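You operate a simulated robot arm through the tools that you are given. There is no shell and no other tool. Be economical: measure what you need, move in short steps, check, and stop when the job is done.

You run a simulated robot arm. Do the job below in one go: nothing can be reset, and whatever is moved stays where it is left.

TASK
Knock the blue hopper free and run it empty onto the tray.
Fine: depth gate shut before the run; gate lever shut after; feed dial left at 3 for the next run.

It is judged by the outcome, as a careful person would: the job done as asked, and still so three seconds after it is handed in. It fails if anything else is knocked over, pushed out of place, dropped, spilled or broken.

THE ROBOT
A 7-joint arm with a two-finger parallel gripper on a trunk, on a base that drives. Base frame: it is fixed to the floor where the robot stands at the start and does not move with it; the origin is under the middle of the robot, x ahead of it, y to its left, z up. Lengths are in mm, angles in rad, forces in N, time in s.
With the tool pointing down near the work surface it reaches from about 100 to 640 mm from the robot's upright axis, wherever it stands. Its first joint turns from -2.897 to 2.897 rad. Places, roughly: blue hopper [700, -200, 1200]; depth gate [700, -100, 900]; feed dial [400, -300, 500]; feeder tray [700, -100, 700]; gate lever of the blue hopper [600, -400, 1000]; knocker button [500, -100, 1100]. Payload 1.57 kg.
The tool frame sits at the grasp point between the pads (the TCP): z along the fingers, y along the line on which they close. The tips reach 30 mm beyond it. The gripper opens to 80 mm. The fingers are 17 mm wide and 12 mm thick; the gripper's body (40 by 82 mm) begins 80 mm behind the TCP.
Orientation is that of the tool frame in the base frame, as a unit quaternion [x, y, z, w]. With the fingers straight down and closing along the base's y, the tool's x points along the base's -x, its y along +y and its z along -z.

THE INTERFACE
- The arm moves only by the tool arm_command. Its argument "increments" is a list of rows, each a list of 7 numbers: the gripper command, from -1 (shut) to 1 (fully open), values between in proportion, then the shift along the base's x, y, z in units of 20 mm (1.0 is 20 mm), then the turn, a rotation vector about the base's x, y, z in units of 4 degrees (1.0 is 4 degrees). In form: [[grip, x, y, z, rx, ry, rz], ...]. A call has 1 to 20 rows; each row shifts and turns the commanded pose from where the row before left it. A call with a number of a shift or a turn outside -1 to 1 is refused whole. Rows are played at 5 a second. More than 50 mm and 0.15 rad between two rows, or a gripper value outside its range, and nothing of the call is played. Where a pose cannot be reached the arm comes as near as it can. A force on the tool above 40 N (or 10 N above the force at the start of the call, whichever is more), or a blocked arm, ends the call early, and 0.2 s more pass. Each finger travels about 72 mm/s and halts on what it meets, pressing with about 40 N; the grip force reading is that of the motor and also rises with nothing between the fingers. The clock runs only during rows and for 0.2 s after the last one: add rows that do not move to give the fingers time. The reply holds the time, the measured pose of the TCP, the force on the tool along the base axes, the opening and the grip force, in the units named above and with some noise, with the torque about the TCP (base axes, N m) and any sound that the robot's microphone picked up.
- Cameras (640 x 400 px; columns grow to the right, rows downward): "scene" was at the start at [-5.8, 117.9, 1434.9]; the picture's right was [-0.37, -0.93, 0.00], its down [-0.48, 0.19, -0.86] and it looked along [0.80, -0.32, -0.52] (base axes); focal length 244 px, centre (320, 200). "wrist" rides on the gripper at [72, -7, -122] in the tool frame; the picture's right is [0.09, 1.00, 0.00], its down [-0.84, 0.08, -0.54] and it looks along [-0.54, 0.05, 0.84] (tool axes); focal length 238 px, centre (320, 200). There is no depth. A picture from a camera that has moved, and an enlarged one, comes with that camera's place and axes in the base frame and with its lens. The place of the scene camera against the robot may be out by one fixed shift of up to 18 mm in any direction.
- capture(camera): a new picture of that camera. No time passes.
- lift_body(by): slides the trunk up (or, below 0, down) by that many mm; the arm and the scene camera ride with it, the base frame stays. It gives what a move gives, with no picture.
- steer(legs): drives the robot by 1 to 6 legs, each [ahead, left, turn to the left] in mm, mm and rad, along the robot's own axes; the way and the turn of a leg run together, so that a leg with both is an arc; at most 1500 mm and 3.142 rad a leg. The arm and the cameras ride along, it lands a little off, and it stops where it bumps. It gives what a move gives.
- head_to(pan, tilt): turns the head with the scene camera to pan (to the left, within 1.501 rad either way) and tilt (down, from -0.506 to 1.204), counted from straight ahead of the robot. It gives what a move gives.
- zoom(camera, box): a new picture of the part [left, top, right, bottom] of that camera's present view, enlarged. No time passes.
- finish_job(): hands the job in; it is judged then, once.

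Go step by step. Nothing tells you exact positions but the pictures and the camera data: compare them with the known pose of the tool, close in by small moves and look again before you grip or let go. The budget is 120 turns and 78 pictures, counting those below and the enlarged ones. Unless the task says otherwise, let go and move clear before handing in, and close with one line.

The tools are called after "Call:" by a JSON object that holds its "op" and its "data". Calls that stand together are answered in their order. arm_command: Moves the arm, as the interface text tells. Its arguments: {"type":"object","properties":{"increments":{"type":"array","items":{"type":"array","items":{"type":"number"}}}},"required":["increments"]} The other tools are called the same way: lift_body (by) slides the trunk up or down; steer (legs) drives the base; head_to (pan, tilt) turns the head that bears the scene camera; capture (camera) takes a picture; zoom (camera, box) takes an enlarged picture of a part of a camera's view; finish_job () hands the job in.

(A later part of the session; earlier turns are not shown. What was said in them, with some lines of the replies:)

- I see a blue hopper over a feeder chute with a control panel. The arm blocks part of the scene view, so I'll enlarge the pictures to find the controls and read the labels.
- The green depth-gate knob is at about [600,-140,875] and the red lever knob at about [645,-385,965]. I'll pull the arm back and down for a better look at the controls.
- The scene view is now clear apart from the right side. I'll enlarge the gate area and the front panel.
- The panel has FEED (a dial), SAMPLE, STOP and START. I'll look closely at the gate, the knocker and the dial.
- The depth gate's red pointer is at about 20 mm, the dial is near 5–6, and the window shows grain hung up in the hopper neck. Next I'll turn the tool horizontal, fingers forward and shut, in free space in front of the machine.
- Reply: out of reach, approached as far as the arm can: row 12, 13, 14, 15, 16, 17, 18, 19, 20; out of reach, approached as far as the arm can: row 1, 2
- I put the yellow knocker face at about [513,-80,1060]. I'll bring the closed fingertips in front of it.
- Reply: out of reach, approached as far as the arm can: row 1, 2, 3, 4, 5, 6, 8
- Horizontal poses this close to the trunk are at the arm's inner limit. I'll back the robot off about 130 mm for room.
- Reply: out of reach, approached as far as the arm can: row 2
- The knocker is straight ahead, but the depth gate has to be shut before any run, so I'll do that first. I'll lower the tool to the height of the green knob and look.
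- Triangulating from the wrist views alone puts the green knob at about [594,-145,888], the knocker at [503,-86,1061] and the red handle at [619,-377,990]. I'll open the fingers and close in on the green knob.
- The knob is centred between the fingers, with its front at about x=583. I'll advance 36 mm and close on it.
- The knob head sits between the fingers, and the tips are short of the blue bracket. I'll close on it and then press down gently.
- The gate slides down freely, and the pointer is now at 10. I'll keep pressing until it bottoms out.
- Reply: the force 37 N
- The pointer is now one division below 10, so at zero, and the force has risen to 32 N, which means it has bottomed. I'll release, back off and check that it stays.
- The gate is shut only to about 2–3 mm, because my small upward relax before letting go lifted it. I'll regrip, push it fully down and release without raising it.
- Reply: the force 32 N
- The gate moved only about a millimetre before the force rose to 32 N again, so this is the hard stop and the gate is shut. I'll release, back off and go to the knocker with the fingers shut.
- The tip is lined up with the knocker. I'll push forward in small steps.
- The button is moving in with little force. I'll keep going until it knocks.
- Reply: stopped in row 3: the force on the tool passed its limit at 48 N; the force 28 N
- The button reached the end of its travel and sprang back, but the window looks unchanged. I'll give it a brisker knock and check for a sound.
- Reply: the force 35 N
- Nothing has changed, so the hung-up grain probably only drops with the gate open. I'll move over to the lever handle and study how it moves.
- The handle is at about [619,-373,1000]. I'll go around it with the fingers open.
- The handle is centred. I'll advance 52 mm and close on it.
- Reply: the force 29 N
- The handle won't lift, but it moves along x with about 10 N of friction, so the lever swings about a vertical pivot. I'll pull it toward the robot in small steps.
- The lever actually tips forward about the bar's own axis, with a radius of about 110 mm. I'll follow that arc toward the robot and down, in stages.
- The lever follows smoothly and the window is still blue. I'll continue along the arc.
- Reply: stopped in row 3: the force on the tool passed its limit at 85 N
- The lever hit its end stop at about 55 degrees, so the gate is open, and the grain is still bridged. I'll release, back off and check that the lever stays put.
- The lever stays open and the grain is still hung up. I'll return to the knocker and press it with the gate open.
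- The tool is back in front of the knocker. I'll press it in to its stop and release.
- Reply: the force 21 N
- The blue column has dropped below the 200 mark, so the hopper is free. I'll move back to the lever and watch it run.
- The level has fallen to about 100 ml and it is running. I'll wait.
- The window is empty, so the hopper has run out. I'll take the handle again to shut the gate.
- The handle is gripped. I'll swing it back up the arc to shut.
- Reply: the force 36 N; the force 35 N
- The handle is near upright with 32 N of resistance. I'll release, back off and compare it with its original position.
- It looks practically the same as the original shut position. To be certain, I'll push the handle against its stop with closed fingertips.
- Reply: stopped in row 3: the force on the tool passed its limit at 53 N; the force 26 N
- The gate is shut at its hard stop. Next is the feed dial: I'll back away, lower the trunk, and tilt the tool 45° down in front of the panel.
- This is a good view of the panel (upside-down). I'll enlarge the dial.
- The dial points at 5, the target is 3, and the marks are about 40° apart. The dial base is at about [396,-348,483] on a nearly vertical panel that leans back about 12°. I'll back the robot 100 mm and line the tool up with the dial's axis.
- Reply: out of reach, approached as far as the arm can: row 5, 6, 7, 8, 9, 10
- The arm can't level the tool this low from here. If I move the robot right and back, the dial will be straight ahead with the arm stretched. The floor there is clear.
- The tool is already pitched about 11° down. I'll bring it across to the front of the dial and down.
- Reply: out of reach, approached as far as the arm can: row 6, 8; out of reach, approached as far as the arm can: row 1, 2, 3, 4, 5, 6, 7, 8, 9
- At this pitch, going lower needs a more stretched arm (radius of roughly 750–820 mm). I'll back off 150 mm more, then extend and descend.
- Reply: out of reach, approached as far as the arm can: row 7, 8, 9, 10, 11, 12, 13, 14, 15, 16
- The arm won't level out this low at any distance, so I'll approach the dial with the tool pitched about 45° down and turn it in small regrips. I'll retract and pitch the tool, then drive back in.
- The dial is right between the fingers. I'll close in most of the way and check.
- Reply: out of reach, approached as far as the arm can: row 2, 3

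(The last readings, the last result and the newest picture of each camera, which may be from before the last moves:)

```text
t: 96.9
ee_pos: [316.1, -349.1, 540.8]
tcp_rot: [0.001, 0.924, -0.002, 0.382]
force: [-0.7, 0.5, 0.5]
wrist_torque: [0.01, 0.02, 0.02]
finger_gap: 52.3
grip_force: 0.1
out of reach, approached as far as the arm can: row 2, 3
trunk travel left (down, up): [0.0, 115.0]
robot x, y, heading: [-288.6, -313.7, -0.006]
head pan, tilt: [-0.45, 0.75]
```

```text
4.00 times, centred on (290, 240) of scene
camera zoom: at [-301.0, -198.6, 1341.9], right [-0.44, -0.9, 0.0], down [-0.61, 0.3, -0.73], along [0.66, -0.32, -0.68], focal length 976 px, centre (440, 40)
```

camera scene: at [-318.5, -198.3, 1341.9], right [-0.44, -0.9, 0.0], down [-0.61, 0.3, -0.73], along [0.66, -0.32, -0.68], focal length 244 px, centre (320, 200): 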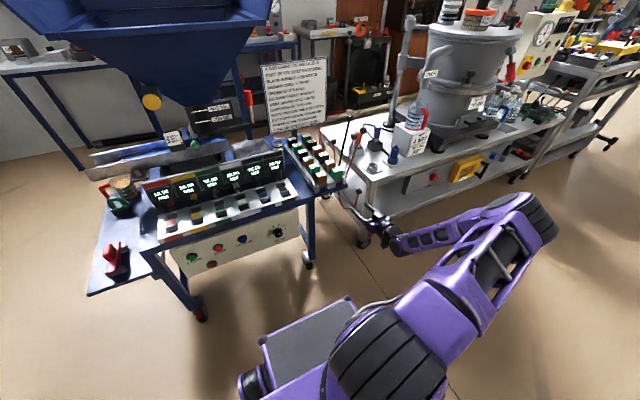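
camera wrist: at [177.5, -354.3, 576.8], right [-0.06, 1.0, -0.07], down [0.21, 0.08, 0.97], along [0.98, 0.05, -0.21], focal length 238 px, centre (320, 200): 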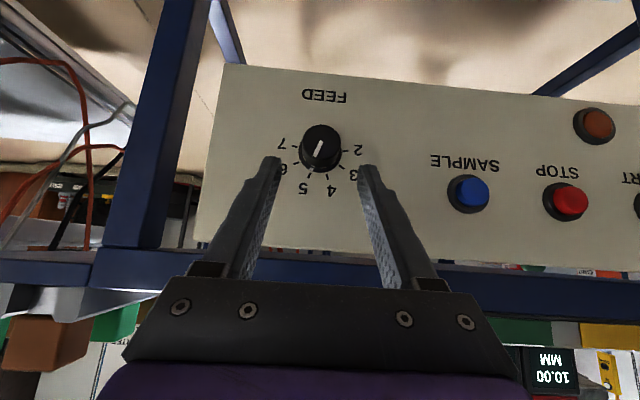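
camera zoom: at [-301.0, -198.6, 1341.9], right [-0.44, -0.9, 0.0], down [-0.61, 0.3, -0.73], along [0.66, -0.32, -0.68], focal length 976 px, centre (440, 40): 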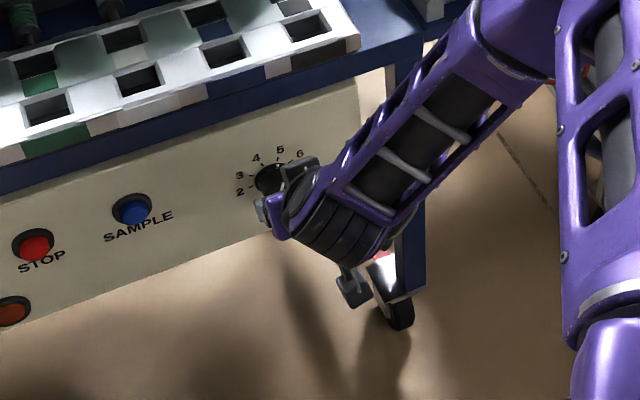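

The arm ran out of outward reach here. I'll retract a little, drive 90 mm closer and approach again.

Call:
{"op": "arm_command", "data": {"increments": [[0.3, -1, 0, 0, 0, 0, 0], [0.3, -1, 0, 0, 0, 0, 0], [0.3, -1, 0, 0, 0, 0, 0], [0.3, -1, 0, 0, 0, 0, 0], [0.3, -1, 0, 0, 0, 0, 0]]}}

Call:
{"op": "steer", "data": {"legs": [[90, 0, 0]]}}

Call:
{"op": "arm_command", "data": {"increments": [[0.3, 0.5, 0, -0.5, 0, 0, 0], [0.3, 0.5, 0, -0.5, 0, 0, 0], [0.3, 0.5, 0, -0.5, 0, 0, 0]]}}

```text
t: 98.1
ee_pos: [217.9, -349.2, 550.0]
tcp_rot: [0.0, 0.924, -0.001, 0.382]
force: [-0.3, -0.6, 0.4]
wrist_torque: [0.0, 0.03, 0.0]
finger_gap: 51.9
grip_force: 0.0
out of reach, approached as far as the arm can: row 3, 4, 5
trunk travel left (down, up): [0.0, 115.0]
robot x, y, heading: [-284.8, -311.5, -0.008]
head pan, tilt: [-0.45, 0.75]
```

```text
t: 99.2
ee_pos: [305.3, -348.8, 550.3]
tcp_rot: [0.0, 0.924, -0.002, 0.381]
force: [0.2, -0.1, 0.9]
wrist_torque: [0.03, 0.02, 0.01]
finger_gap: 51.8
grip_force: 0.0
trunk travel left (down, up): [0.0, 115.0]
robot x, y, heading: [-200.8, -315.3, -0.007]
head pan, tilt: [-0.45, 0.75]
```

```text
t: 100.0
ee_pos: [340.1, -349.7, 544.0]
tcp_rot: [0.0, 0.925, -0.001, 0.38]
force: [-0.3, 0.6, -0.5]
wrist_torque: [0.0, 0.0, 0.02]
finger_gap: 52.1
grip_force: 0.1
out of reach, approached as far as the arm can: row 1, 2, 3
trunk travel left (down, up): [0.0, 115.0]
robot x, y, heading: [-201.4, -314.8, -0.008]
head pan, tilt: [-0.45, 0.75]
```

The wrist seems to have a floor at about z=706. A steeper pitch of about 70° lets the fingers straddle the knob from above, so I'll pitch further and place the tool above the dial.

Call:
{"op": "arm_command", "data": {"increments": [[0.3, -0.2, 0, 0.2, 0, 1, 0], [0.3, -0.2, 0, 0, 0, 1, 0], [0.3, 0, 0, 0, 0, 1, 0], [0.3, 0, 0, 0, 0, 1, 0], [0.3, 0, 0.1, 0, 0, 1, 0], [0.3, 0, 0, 0, 0, 1, 0], [0.3, 0.7, 0, 0, 0, 0.2, 0], [0.3, 0.7, 0, 0, 0, 0, 0], [0.3, 0.6, 0, 0, 0, 0, 0], [0.3, 0, 0, 0, 0, 0, 0]]}}

Call:
{"op": "capture", "data": {"camera": "wrist"}}

```text
t: 102.2
ee_pos: [369.9, -349.0, 543.6]
tcp_rot: [-0.001, 0.985, -0.001, 0.173]
force: [1.0, 0.5, 0.2]
wrist_torque: [0.02, 0.01, 0.03]
finger_gap: 52.0
grip_force: 0.1
trunk travel left (down, up): [0.0, 115.0]
robot x, y, heading: [-200.3, -313.8, -0.009]
head pan, tilt: [-0.45, 0.75]
```

```text
14 pictures are left
camera wrist: at [259.3, -355.4, 634.6], right [-0.09, 1.0, -0.03], down [0.6, 0.08, 0.8], along [0.8, 0.05, -0.6], focal length 238 px, centre (320, 200)
```

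wrist: 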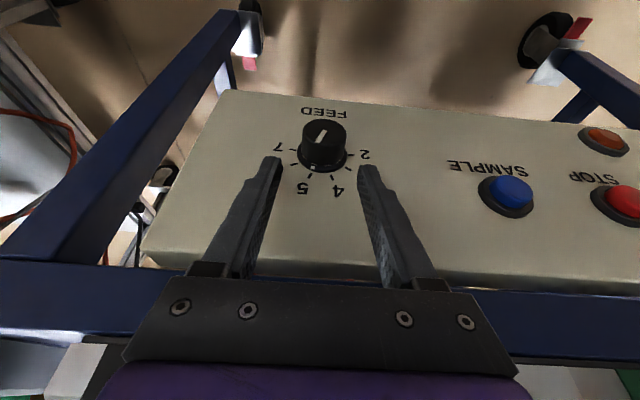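

The tool is 45 mm above the knob, whose cap is at about [377,-347,483]. I'll roll the tool −16° about the dial axis, lower it astride the knob and look.

Call:
{"op": "arm_command", "data": {"increments": [[0.3, 0.15, -0.1, 0, 0.98, 0, -0.2], [0.3, 0, 0, 0, 0.98, 0, -0.2], [0.3, 0, 0, 0, 0.98, 0, -0.2], [0.3, 0, 0, 0, 0.98, 0, -0.2], [0.3, 0, 0, -0.75, 0, 0, 0], [0.3, 0, 0, -0.75, 0, 0, 0], [0.3, 0, 0, -0.7, 0, 0, 0], [0.3, 0, 0, 0, 0, 0, 0]]}}

Call:
{"op": "zoom", "data": {"camera": "wrist", "box": [220, 60, 420, 185]}}

```text
t: 104.0
ee_pos: [374.2, -348.8, 505.1]
tcp_rot: [0.051, 0.975, 0.127, 0.172]
force: [-1.2, 0.0, -0.7]
wrist_torque: [-0.03, 0.01, -0.03]
finger_gap: 52.1
grip_force: 0.2
trunk travel left (down, up): [0.0, 115.0]
robot x, y, heading: [-196.6, -314.1, -0.002]
head pan, tilt: [-0.45, 0.75]
```

```text
3.20 times, centred on (320, 122) of wrist
camera zoom: at [261.6, -373.8, 590.4], right [-0.03, 0.97, 0.24], down [0.6, -0.17, 0.78], along [0.8, 0.17, -0.57], focal length 763 px, centre (320, 448)
```

zoom: 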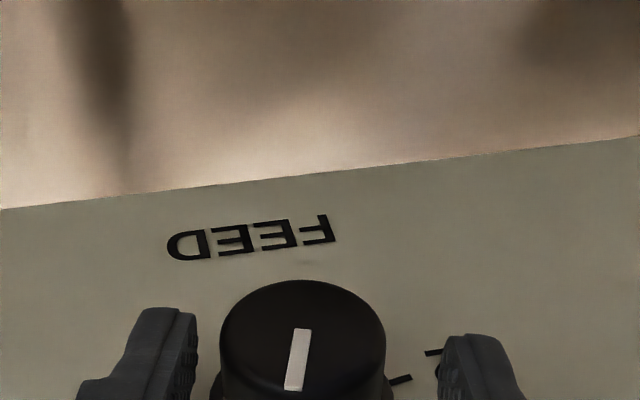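

The fingers straddle the knob, with the knob a bit off-centre. I'll shift −3.5 mm in y and 6 mm down, then close.

Call:
{"op": "arm_command", "data": {"increments": [[0.3, 0, -0.17, -0.3, 0, 0, 0], [0.3, 0, 0, 0, 0, 0, 0], [-0.3, 0, 0, 0, 0, 0, 0], [-1, 0, 0, 0, 0, 0, 0], [-1, 0, 0, 0, 0, 0, 0]]}}

Call:
{"op": "arm_command", "data": {"increments": [[-1, 0, 0.04, 0, -0.98, 0, 0.2], [-1, 0, 0.04, 0, -0.98, 0, 0.2], [-1, 0, 0.04, 0, -0.98, 0, 0.2], [-1, 0, 0.04, 0, -0.98, 0, 0.2]]}}

Call:
{"op": "capture", "data": {"camera": "wrist"}}

```text
t: 105.2
ee_pos: [371.7, -353.2, 504.1]
tcp_rot: [0.051, 0.975, 0.127, 0.173]
force: [-0.5, -4.0, -2.3]
wrist_torque: [-0.08, -0.13, 0.35]
finger_gap: 36.1
grip_force: 42.9
out of reach, approached as far as the arm can: row 1
trunk travel left (down, up): [0.0, 115.0]
robot x, y, heading: [-203.4, -316.7, -0.006]
head pan, tilt: [-0.45, 0.75]
```

```text
t: 106.2
ee_pos: [372.1, -346.8, 506.0]
tcp_rot: [0.0, 0.985, -0.001, 0.174]
force: [3.1, 8.0, 4.3]
wrist_torque: [0.23, 0.44, -0.64]
finger_gap: 35.9
grip_force: 42.1
trunk travel left (down, up): [0.0, 115.0]
robot x, y, heading: [-199.3, -312.5, -0.008]
head pan, tilt: [-0.45, 0.75]
```

```text
12 pictures are left
camera wrist: at [260.1, -353.7, 595.0], right [-0.09, 1.0, -0.03], down [0.6, 0.08, 0.8], along [0.8, 0.05, -0.6], focal length 238 px, centre (320, 200)
```

wrist: 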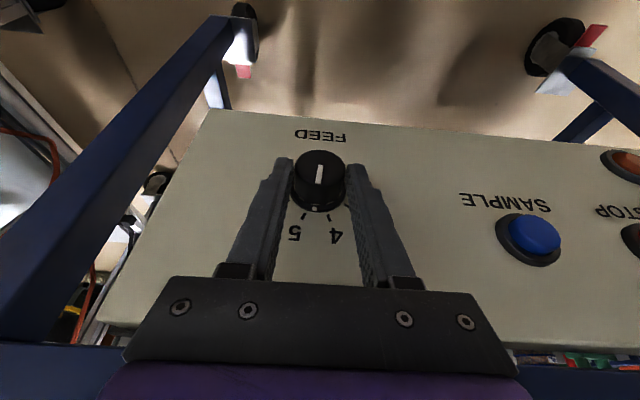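

The dial turns with the grip and now sits between 5 and 4. I'll continue the turn.

Call:
{"op": "arm_command", "data": {"increments": [[-1, 0, 0.04, 0, -0.98, 0, 0.2], [-1, 0, 0.04, 0, -0.98, 0, 0.2], [-1, 0, 0.04, 0, -0.98, 0, 0.2], [-1, 0, 0.04, 0, -0.98, 0, 0.2], [-1, 0, 0.04, 0.05, -0.98, 0, 0.2]]}}

Call:
{"op": "arm_command", "data": {"increments": [[0, 0, 0, 0, 0, 0, 0], [0.3, 0, 0, 0.2, 0, 0, 0], [0.3, 0, 0, 0.5, 0.98, 0, -0.2], [0.3, 0, 0, 0.5, 0.98, 0, -0.2], [0.3, 0, 0, 0.5, 0.98, 0, -0.2], [0.3, 0, 0, 0, 0.98, 0, -0.2], [0.3, 0, -0.1, 0, 0.98, 0, -0.2], [0.3, 0, -0.1, 0, 0.98, 0, -0.2], [0.3, 0, -0.1, 0, 0.98, 0, -0.2], [0.3, 0, -0.1, 0, 0.98, 0, -0.2], [0.3, 0, 0, 0, 0.98, 0, -0.2]]}}

Call:
{"op": "capture", "data": {"camera": "wrist"}}

```text
t: 107.5
ee_pos: [371.8, -339.0, 505.3]
tcp_rot: [-0.066, 0.971, -0.156, 0.171]
force: [10.3, 1.3, -21.0]
wrist_torque: [0.13, -1.21, -0.32]
finger_gap: 36.8
grip_force: 42.7
trunk travel left (down, up): [0.0, 115.0]
robot x, y, heading: [-200.2, -315.0, -0.004]
head pan, tilt: [-0.45, 0.75]
stopped in row 5: the force on the tool passed its limit at 43 N (the readings are from after the stop); the commanded pose is now the measured one
```

```text
t: 109.9
ee_pos: [370.2, -348.2, 540.3]
tcp_rot: [0.049, 0.974, 0.134, 0.175]
force: [0.0, -1.0, -0.7]
wrist_torque: [-0.01, 0.01, 0.02]
finger_gap: 51.7
grip_force: 0.1
trunk travel left (down, up): [0.0, 115.0]
robot x, y, heading: [-200.6, -313.6, -0.006]
head pan, tilt: [-0.45, 0.75]
```

```text
11 pictures are left
camera wrist: at [259.1, -373.6, 624.8], right [-0.04, 0.97, 0.25], down [0.59, -0.18, 0.78], along [0.8, 0.18, -0.57], focal length 238 px, centre (320, 200)
```

wrist: 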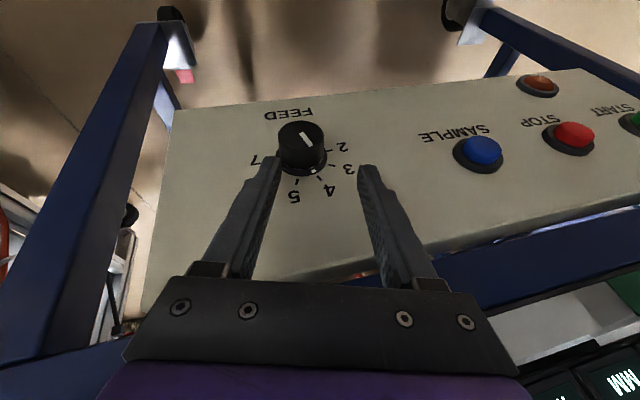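

The pointer is close to 4. I'll check exactly.

Call:
{"op": "zoom", "data": {"camera": "wrist", "box": [240, 95, 370, 210]}}

```text
3.48 times, centred on (305, 152) of wrist
camera zoom: at [259.1, -373.6, 624.8], right [-0.04, 0.97, 0.25], down [0.59, -0.18, 0.78], along [0.8, 0.18, -0.57], focal length 829 px, centre (372, 365)
```

zoom: 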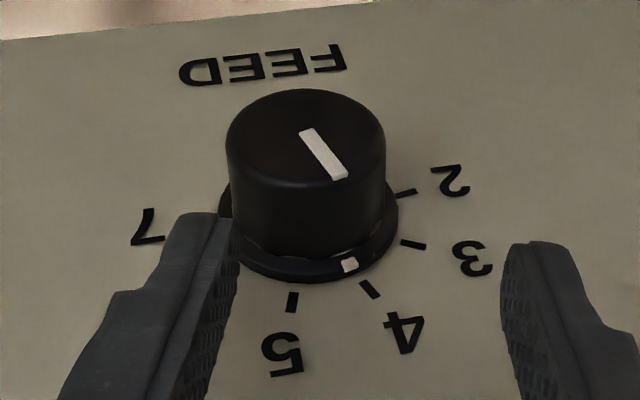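

The dial is exactly at 4. I'll repeat the same grip and turn for the last 40°.

Call:
{"op": "arm_command", "data": {"increments": [[0.3, 0.08, -0.22, 0, 0, 0, 0], [0.3, 0, 0, -0.6, 0, 0, 0], [0.3, 0, 0, -0.6, 0, 0, 0], [0.3, 0, 0, -0.55, 0, 0, 0], [0.3, 0, 0, 0, 0, 0, 0], [-0.3, 0, 0, 0, 0, 0, 0], [-1, 0, 0, 0, 0, 0, 0], [-1, 0, 0, 0, 0, 0, 0]]}}

Call:
{"op": "arm_command", "data": {"increments": [[-1, 0, 0.04, 0, -0.98, 0, 0.2], [-1, 0, 0.04, 0, -0.98, 0, 0.2], [-1, 0, 0.04, 0, -0.98, 0, 0.2], [-1, 0, 0.04, 0, -0.98, 0, 0.2], [-1, 0, 0.04, 0, -0.98, 0, 0.2], [-1, 0, 0.04, 0, -0.98, 0, 0.2], [-1, 0, 0.04, 0, -0.98, 0, 0.2], [-1, 0, 0.04, 0, -0.98, 0, 0.2], [-1, 0, 0.04, 0, -0.98, 0, 0.2]]}}

Call:
{"op": "zoom", "data": {"camera": "wrist", "box": [230, 95, 410, 210]}}

```text
t: 111.7
ee_pos: [372.6, -354.6, 506.3]
tcp_rot: [0.05, 0.975, 0.133, 0.174]
force: [1.1, -4.4, -4.6]
wrist_torque: [-0.15, -0.22, 0.29]
finger_gap: 36.2
grip_force: 43.1
trunk travel left (down, up): [0.0, 115.0]
robot x, y, heading: [-198.4, -318.6, 0.0]
head pan, tilt: [-0.45, 0.75]
```

```text
t: 113.7
ee_pos: [373.2, -340.0, 504.5]
tcp_rot: [-0.068, 0.971, -0.152, 0.173]
force: [16.1, 24.8, -9.6]
wrist_torque: [0.69, -0.83, -0.74]
finger_gap: 36.8
grip_force: 42.9
trunk travel left (down, up): [0.0, 115.0]
robot x, y, heading: [-201.3, -315.5, -0.001]
head pan, tilt: [-0.45, 0.75]
```

```text
3.48 times, centred on (320, 152) of wrist
camera zoom: at [261.6, -326.1, 593.5], right [-0.17, 0.92, -0.35], down [0.58, 0.37, 0.72], along [0.8, -0.08, -0.6], focal length 829 px, centre (320, 365)
```

zoom: 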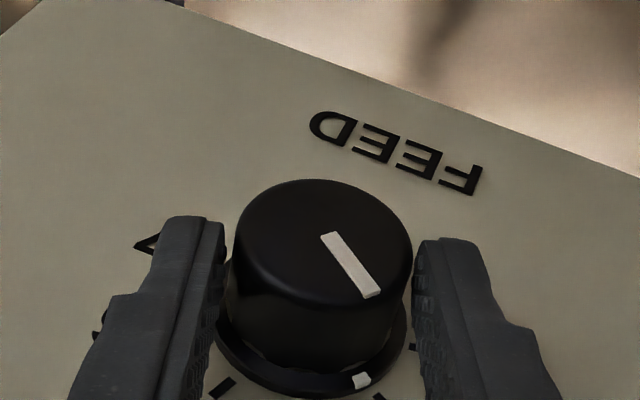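

The pointer appears to line up with 3. I'll release, lift straight out and verify.

Call:
{"op": "arm_command", "data": {"increments": [[0, 0, 0, 0, 0, 0, 0], [0.3, 0, 0, 0.1, 0, 0, 0], [0.3, 0, 0, 0.4, 0, 0, 0], [0.3, 0, 0, 0.6, 0.98, 0, -0.2], [0.3, -0.3, 0, 0.6, 0.98, 0, -0.2], [0.3, -0.3, 0, 0.3, 0.98, 0, -0.2], [0.3, -0.5, 0, 0, 0.98, 0, -0.2], [0.3, -0.5, 0, 0, 0, 0, 0]]}}

Call:
{"op": "zoom", "data": {"camera": "wrist", "box": [230, 80, 430, 205]}}

```text
t: 115.5
ee_pos: [340.1, -346.8, 544.6]
tcp_rot: [-0.015, 0.984, -0.027, 0.175]
force: [0.0, 0.4, -1.1]
wrist_torque: [0.0, 0.01, 0.01]
finger_gap: 52.2
grip_force: 0.1
trunk travel left (down, up): [0.0, 115.0]
robot x, y, heading: [-199.9, -311.5, -0.007]
head pan, tilt: [-0.45, 0.75]
```

```text
3.20 times, centred on (330, 142) of wrist
camera zoom: at [229.0, -349.1, 635.3], right [-0.11, 0.99, -0.09], down [0.6, 0.14, 0.79], along [0.8, 0.03, -0.6], focal length 763 px, centre (288, 384)
```

zoom: 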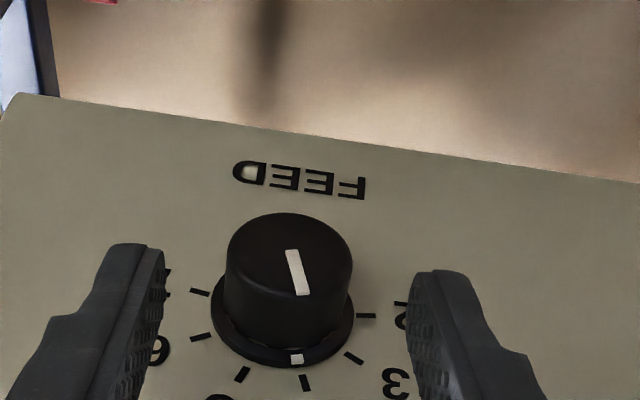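

The dial is back at 4. It was at 3 while gripped, so a finger rubbed it back when I un-rolled during release. I'll redo the turn and this time retract straight along the tool axis.

Call:
{"op": "arm_command", "data": {"increments": [[0.3, 0, 0, 0, 0.98, 0, -0.2], [0.3, 0, 0, 0, 0.98, 0, -0.2], [0.3, 0, 0, 0, 0.98, 0, -0.2], [0.3, 0, 0, 0, 0.98, 0, -0.2], [0.3, 0, -0.1, 0, 0.98, 0, -0.2], [0.3, 0.5, -0.2, 0, 0.49, 0, -0.1], [0.3, 0.6, 0, 0, 0, 0, 0], [0.3, 0.5, 0, 0, 0, 0, 0], [0.3, 0, 0, 0, 0, 0, 0]]}}

Call:
{"op": "arm_command", "data": {"increments": [[0.3, 0, 0, -0.65, 0, 0, 0], [0.3, 0, 0, -0.65, 0, 0, 0], [0.3, 0, 0, -0.6, 0, 0, 0], [0.3, 0, 0, 0, 0, 0, 0]]}}

Call:
{"op": "zoom", "data": {"camera": "wrist", "box": [220, 80, 420, 205]}}

```text
t: 117.5
ee_pos: [372.0, -351.6, 546.2]
tcp_rot: [0.056, 0.972, 0.15, 0.173]
force: [-0.6, -0.5, 0.7]
wrist_torque: [-0.02, 0.0, -0.01]
finger_gap: 51.7
grip_force: 0.2
trunk travel left (down, up): [0.0, 115.0]
robot x, y, heading: [-196.3, -313.7, -0.007]
head pan, tilt: [-0.45, 0.75]
```

```text
t: 118.5
ee_pos: [373.2, -350.7, 507.2]
tcp_rot: [0.055, 0.972, 0.151, 0.173]
force: [0.4, 0.3, -0.2]
wrist_torque: [-0.03, 0.01, -0.01]
finger_gap: 52.0
grip_force: 0.0
trunk travel left (down, up): [0.0, 115.0]
robot x, y, heading: [-199.4, -315.5, 0.0]
head pan, tilt: [-0.45, 0.75]
```

```text
3.20 times, centred on (320, 142) of wrist
camera zoom: at [260.0, -378.9, 591.6], right [-0.03, 0.96, 0.28], down [0.59, -0.21, 0.78], along [0.8, 0.19, -0.56], focal length 763 px, centre (320, 384)
```

zoom: 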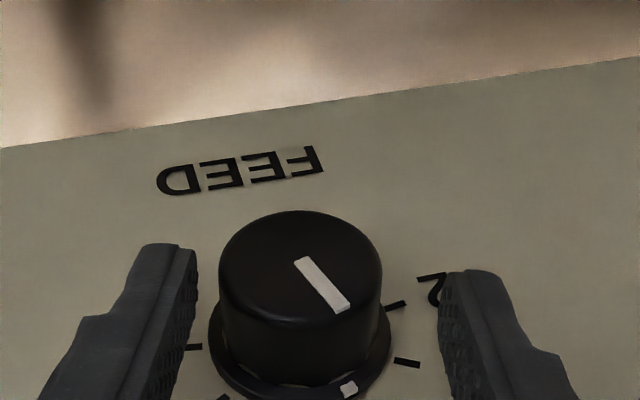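

The knob is astride the fingers again and still at 4. I'll centre, grip, turn, and then look before releasing.

Call:
{"op": "arm_command", "data": {"increments": [[0.3, 0, -0.2, 0, 0, 0, 0], [0.3, 0, 0, 0, 0, 0, 0], [-0.3, 0, 0, 0, 0, 0, 0], [-1, 0, 0, 0, 0, 0, 0], [-1, 0, 0, 0, 0, 0, 0]]}}

Call:
{"op": "arm_command", "data": {"increments": [[-1, 0, 0.04, 0, -0.98, 0, 0.2], [-1, 0, 0.04, 0, -0.98, 0, 0.2], [-1, 0, 0.04, 0, -0.98, 0, 0.2], [-1, 0, 0.04, 0, -0.98, 0, 0.2], [-1, 0, 0.04, 0, -0.98, 0, 0.2], [-1, 0, 0.04, 0, -0.98, 0, 0.2], [-1, 0, 0.04, 0, -0.98, 0, 0.2], [-1, 0, 0.04, 0, -0.98, 0, 0.2], [-1, 0, 0.04, 0, -0.98, 0, 0.2], [-1, 0, 0, 0, 0, 0, 0]]}}

Call:
{"op": "arm_command", "data": {"increments": [[0, 0, 0, 0, 0, 0, 0], [0.5, 0, 0, 0, 0, 0, 0], [0.5, 0, 0, 0, 0, 0, 0], [0.5, -0.36, 0.27, 0.9, 0, 0, 0], [0.5, -0.36, 0.27, 0.9, 0, 0, 0], [0.5, -0.36, 0.27, 0.9, 0, 0, 0]]}}

Call:
{"op": "zoom", "data": {"camera": "wrist", "box": [220, 80, 420, 205]}}

```text
t: 119.7
ee_pos: [371.5, -355.4, 507.1]
tcp_rot: [0.055, 0.972, 0.15, 0.174]
force: [1.0, -2.7, -0.9]
wrist_torque: [-0.08, -0.17, 0.17]
finger_gap: 35.9
grip_force: 42.8
trunk travel left (down, up): [0.0, 115.0]
robot x, y, heading: [-201.2, -311.3, -0.008]
head pan, tilt: [-0.45, 0.75]
```

```text
t: 121.9
ee_pos: [374.0, -340.6, 509.0]
tcp_rot: [-0.062, 0.974, -0.133, 0.174]
force: [8.4, 36.6, -4.4]
wrist_torque: [0.97, -0.86, -0.55]
finger_gap: 36.9
grip_force: 43.1
trunk travel left (down, up): [0.0, 115.0]
robot x, y, heading: [-200.6, -311.9, -0.002]
head pan, tilt: [-0.45, 0.75]
```

```text
t: 123.3
ee_pos: [349.1, -332.4, 562.4]
tcp_rot: [-0.06, 0.973, -0.142, 0.173]
force: [-0.2, 0.2, 0.4]
wrist_torque: [0.0, -0.02, 0.02]
finger_gap: 60.2
grip_force: 0.0
trunk travel left (down, up): [0.0, 115.0]
robot x, y, heading: [-202.1, -313.5, -0.002]
head pan, tilt: [-0.45, 0.75]
```

```text
3.20 times, centred on (320, 142) of wrist
camera zoom: at [237.6, -319.9, 650.8], right [-0.15, 0.93, -0.32], down [0.58, 0.35, 0.73], along [0.8, -0.08, -0.6], focal length 763 px, centre (320, 384)
```

zoom: 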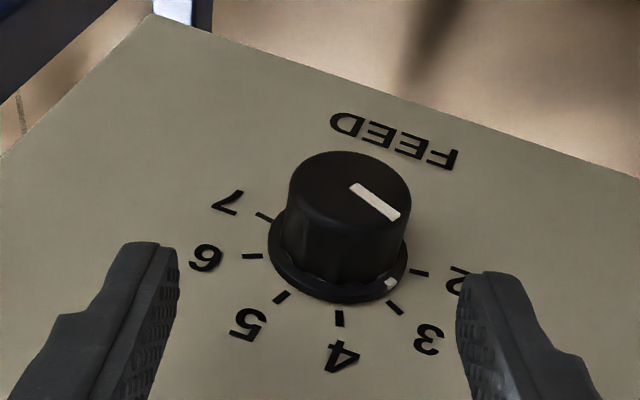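

The dial now reads at or very near 3. I'll straighten the tool well clear of the knob and check squarely.

Call:
{"op": "arm_command", "data": {"increments": [[0.5, -1, 0, 0.2, 0, 0, 0], [0.5, -0.8, 0, 0, -0.98, 0, 0.2], [0.5, 0, 0, 0, 0.98, 0, -0.2], [0.5, 0, -0.2, 0, 0.98, 0, -0.2], [0.5, 0, -0.2, 0, 0.98, -1, -0.2], [0.5, 0, -0.2, 0, 0.98, -1, -0.2], [0.5, 0, 0, 0, 0.98, -1, -0.2], [0.5, -0.3, 0, 0, 0.5, -1, -0.1], [0.5, -0.3, 0, 0, 0, -1, 0]]}}

Call:
{"op": "capture", "data": {"camera": "wrist"}}

```text
t: 125.3
ee_pos: [303.2, -343.6, 564.9]
tcp_rot: [0.013, 0.939, 0.0, 0.343]
force: [0.5, -0.1, 0.0]
wrist_torque: [-0.03, 0.02, 0.0]
finger_gap: 60.0
grip_force: 0.1
trunk travel left (down, up): [0.0, 115.0]
robot x, y, heading: [-198.4, -313.4, -0.001]
head pan, tilt: [-0.45, 0.75]
```

```text
5 pictures are left
camera wrist: at [167.6, -348.4, 611.2], right [-0.05, 1.0, -0.05], down [0.29, 0.06, 0.95], along [0.96, 0.03, -0.29], focal length 238 px, centre (320, 200)
```

wrist: 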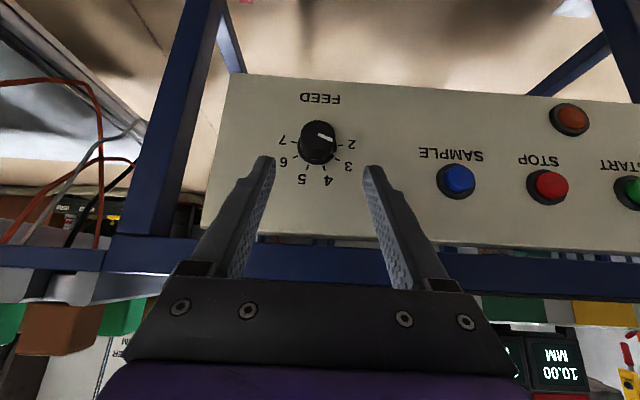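

Call:
{"op": "zoom", "data": {"camera": "wrist", "box": [265, 90, 375, 195]}}

```text
3.81 times, centred on (320, 142) of wrist
camera zoom: at [167.6, -348.4, 611.2], right [-0.05, 1.0, -0.05], down [0.29, 0.06, 0.95], along [0.96, 0.03, -0.29], focal length 908 px, centre (320, 419)
```

zoom: 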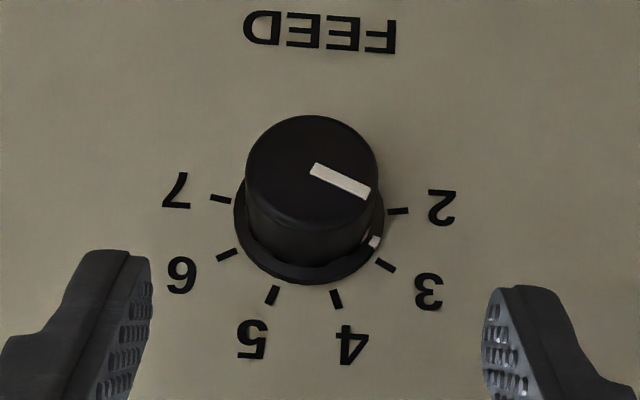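

Squarely viewed, the pointer is about a third of a division past 3 (around 2.7). I'll regrip near upright and turn it back about 13°.

Call:
{"op": "arm_command", "data": {"increments": [[0.3, 0, 0, 0, 0, 1, 0], [0.3, 0, 0, 0, 0, 1, 0], [0.3, 0, 0, 0, 0, 1, 0], [0.3, 0, 0, 0, 0, 1, 0], [0.3, 0, -0.07, 0, 0, 1, 0], [0.3, 0.5, 0, -0.2, -0.8, 0, 0.16], [0.3, 1, 0, -0.4, -0.78, 0, 0.16], [0.3, 1, 0, -0.3, 0, 0, 0], [0.3, 0.95, 0, 0, 0, 0, 0], [0.3, 0, 0, 0, 0, 0, 0]]}}

```text
t: 127.5
ee_pos: [373.0, -347.1, 547.4]
tcp_rot: [-0.009, 0.983, -0.054, 0.174]
force: [0.0, -0.2, 0.2]
wrist_torque: [0.02, 0.02, 0.0]
finger_gap: 52.2
grip_force: 0.1
trunk travel left (down, up): [0.0, 115.0]
robot x, y, heading: [-196.6, -313.8, -0.007]
head pan, tilt: [-0.45, 0.75]
```

The tool is above the knob at +6.7° roll. I'll descend, close, turn back and release along the tool axis.

Call:
{"op": "arm_command", "data": {"increments": [[0.3, 0, 0.1, -0.65, 0, 0, 0], [0.3, 0, 0, -0.65, 0, 0, 0], [0.3, 0, 0, -0.65, 0, 0, 0], [0.3, 0, 0, 0, 0, 0, 0], [-0.1, 0, 0, 0, 0, 0, 0], [-1, 0, 0, 0, 0, 0, 0], [-1, 0, 0, 0, 0, 0, 0]]}}

Call:
{"op": "zoom", "data": {"camera": "wrist", "box": [240, 100, 400, 220]}}

```text
t: 129.1
ee_pos: [373.6, -343.5, 506.8]
tcp_rot: [-0.01, 0.983, -0.053, 0.174]
force: [1.6, 3.4, -2.6]
wrist_torque: [0.08, -0.27, 0.03]
finger_gap: 35.9
grip_force: 42.9
trunk travel left (down, up): [0.0, 115.0]
robot x, y, heading: [-200.0, -313.1, -0.006]
head pan, tilt: [-0.45, 0.75]
```

```text
3.33 times, centred on (320, 160) of wrist
camera zoom: at [262.1, -340.9, 596.9], right [-0.09, 0.99, -0.14], down [0.6, 0.16, 0.78], along [0.8, -0.02, -0.6], focal length 794 px, centre (320, 333)
```

zoom: 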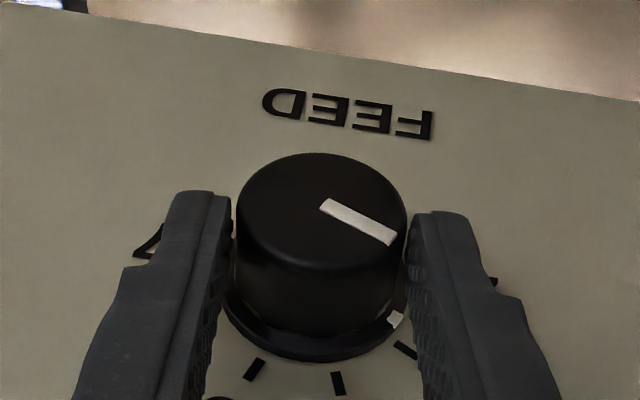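

It's gripped, and the pointer is about 10° past 3. I'll turn it back about 11°, then release and retract along the tool axis.

Call:
{"op": "arm_command", "data": {"increments": [[-1, 0, -0.06, 0, 0.88, 0, -0.18], [-1, 0, -0.06, 0, 0.88, 0, -0.18], [-1, 0, -0.06, 0, 0.88, 0, -0.18], [-1, 0, 0, 0, 0, 0, 0]]}}

Call:
{"op": "arm_command", "data": {"increments": [[0, 0, 0, 0, 0, 0, 0], [0.5, 0, 0, 0, 0, 0, 0], [0.5, 0, 0, 0, 0, 0, 0], [0.5, -0.35, -0.06, 0.93, 0, 0, 0], [0.5, -0.35, -0.06, 0.93, 0, 0, 0], [0.5, -0.35, -0.06, 0.93, 0, 0, 0], [0.5, -1, 0, 0, 0, -0.5, 0], [0.5, -1, 0, 0, 0, -1, 0], [0.5, -0.5, 0, 0, 0, -1, 0], [0.5, 0, 0, 0, 0, -1, 0], [0.5, 0, 0, 0, 0, -1, 0]]}}

Call:
{"op": "zoom", "data": {"camera": "wrist", "box": [255, 70, 385, 195]}}

```text
t: 130.1
ee_pos: [372.3, -348.7, 507.4]
tcp_rot: [0.027, 0.984, 0.033, 0.173]
force: [6.2, -3.8, -7.5]
wrist_torque: [-0.14, -0.46, 0.93]
finger_gap: 36.0
grip_force: 42.4
trunk travel left (down, up): [0.0, 115.0]
robot x, y, heading: [-200.8, -311.8, -0.003]
head pan, tilt: [-0.45, 0.75]
```

```text
t: 132.5
ee_pos: [302.1, -350.7, 562.7]
tcp_rot: [0.021, 0.944, 0.037, 0.326]
force: [0.8, 0.1, -0.6]
wrist_torque: [0.01, 0.02, 0.01]
finger_gap: 60.0
grip_force: 0.0
trunk travel left (down, up): [0.0, 115.0]
robot x, y, heading: [-202.1, -313.1, -0.01]
head pan, tilt: [-0.45, 0.75]
```

```text
3.20 times, centred on (320, 132) of wrist
camera zoom: at [168.0, -359.2, 615.0], right [-0.06, 1.0, 0.03], down [0.32, -0.01, 0.95], along [0.94, 0.06, -0.32], focal length 763 px, centre (320, 416)
```

zoom: 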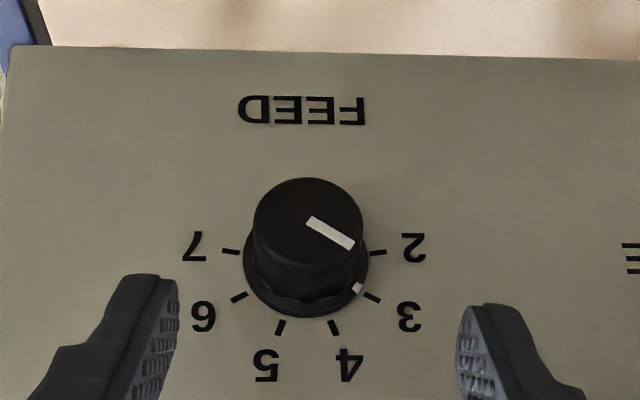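

The dial now points at 3. I'll back the arm clear and take one last look at the whole machine.

Call:
{"op": "arm_command", "data": {"increments": [[0.5, -1, 0, 0.5, 0, 0, 0], [0.5, -1, 0, 0.5, 0, 0, 0], [0.5, -1, 0, 0.5, 0, 0, 0], [0.5, 0, 0, 0, 0, 0, 0]]}}

Call:
{"op": "zoom", "data": {"camera": "scene", "box": [60, 40, 380, 240]}}

```text
t: 133.5
ee_pos: [240.7, -351.2, 595.7]
tcp_rot: [0.02, 0.944, 0.036, 0.326]
force: [0.4, -0.5, -0.5]
wrist_torque: [-0.03, -0.01, 0.03]
finger_gap: 59.8
grip_force: 0.0
trunk travel left (down, up): [0.0, 115.0]
robot x, y, heading: [-201.4, -314.4, -0.003]
head pan, tilt: [-0.45, 0.75]
```

```text
2.00 times, centred on (220, 140) of scene
camera zoom: at [-214.6, -198.9, 1341.9], right [-0.44, -0.9, 0.0], down [-0.61, 0.3, -0.73], along [0.66, -0.32, -0.68], focal length 488 px, centre (520, 320)
```

zoom: 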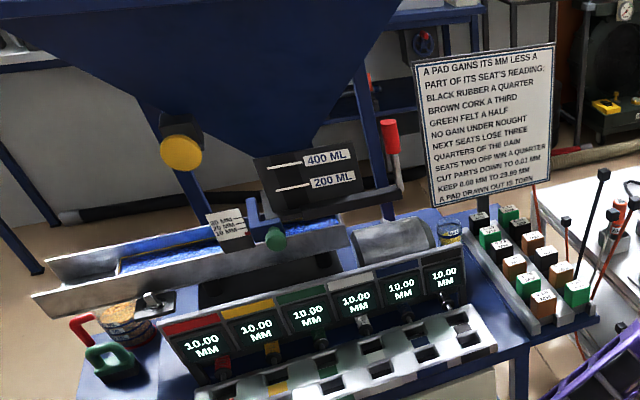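

The window is empty, the lever is upright and shut, the depth gate is down, the grain is on the tray and the dial is at 3. Nothing else looks disturbed, so I'm handing in.

Call:
{"op": "finish_job", "data": {}}

```text
The job is handed in.
```

The blue hopper is knocked free and has run empty onto the tray. I shut the depth gate before the run and the gate lever after it, and left the feed dial at 3.
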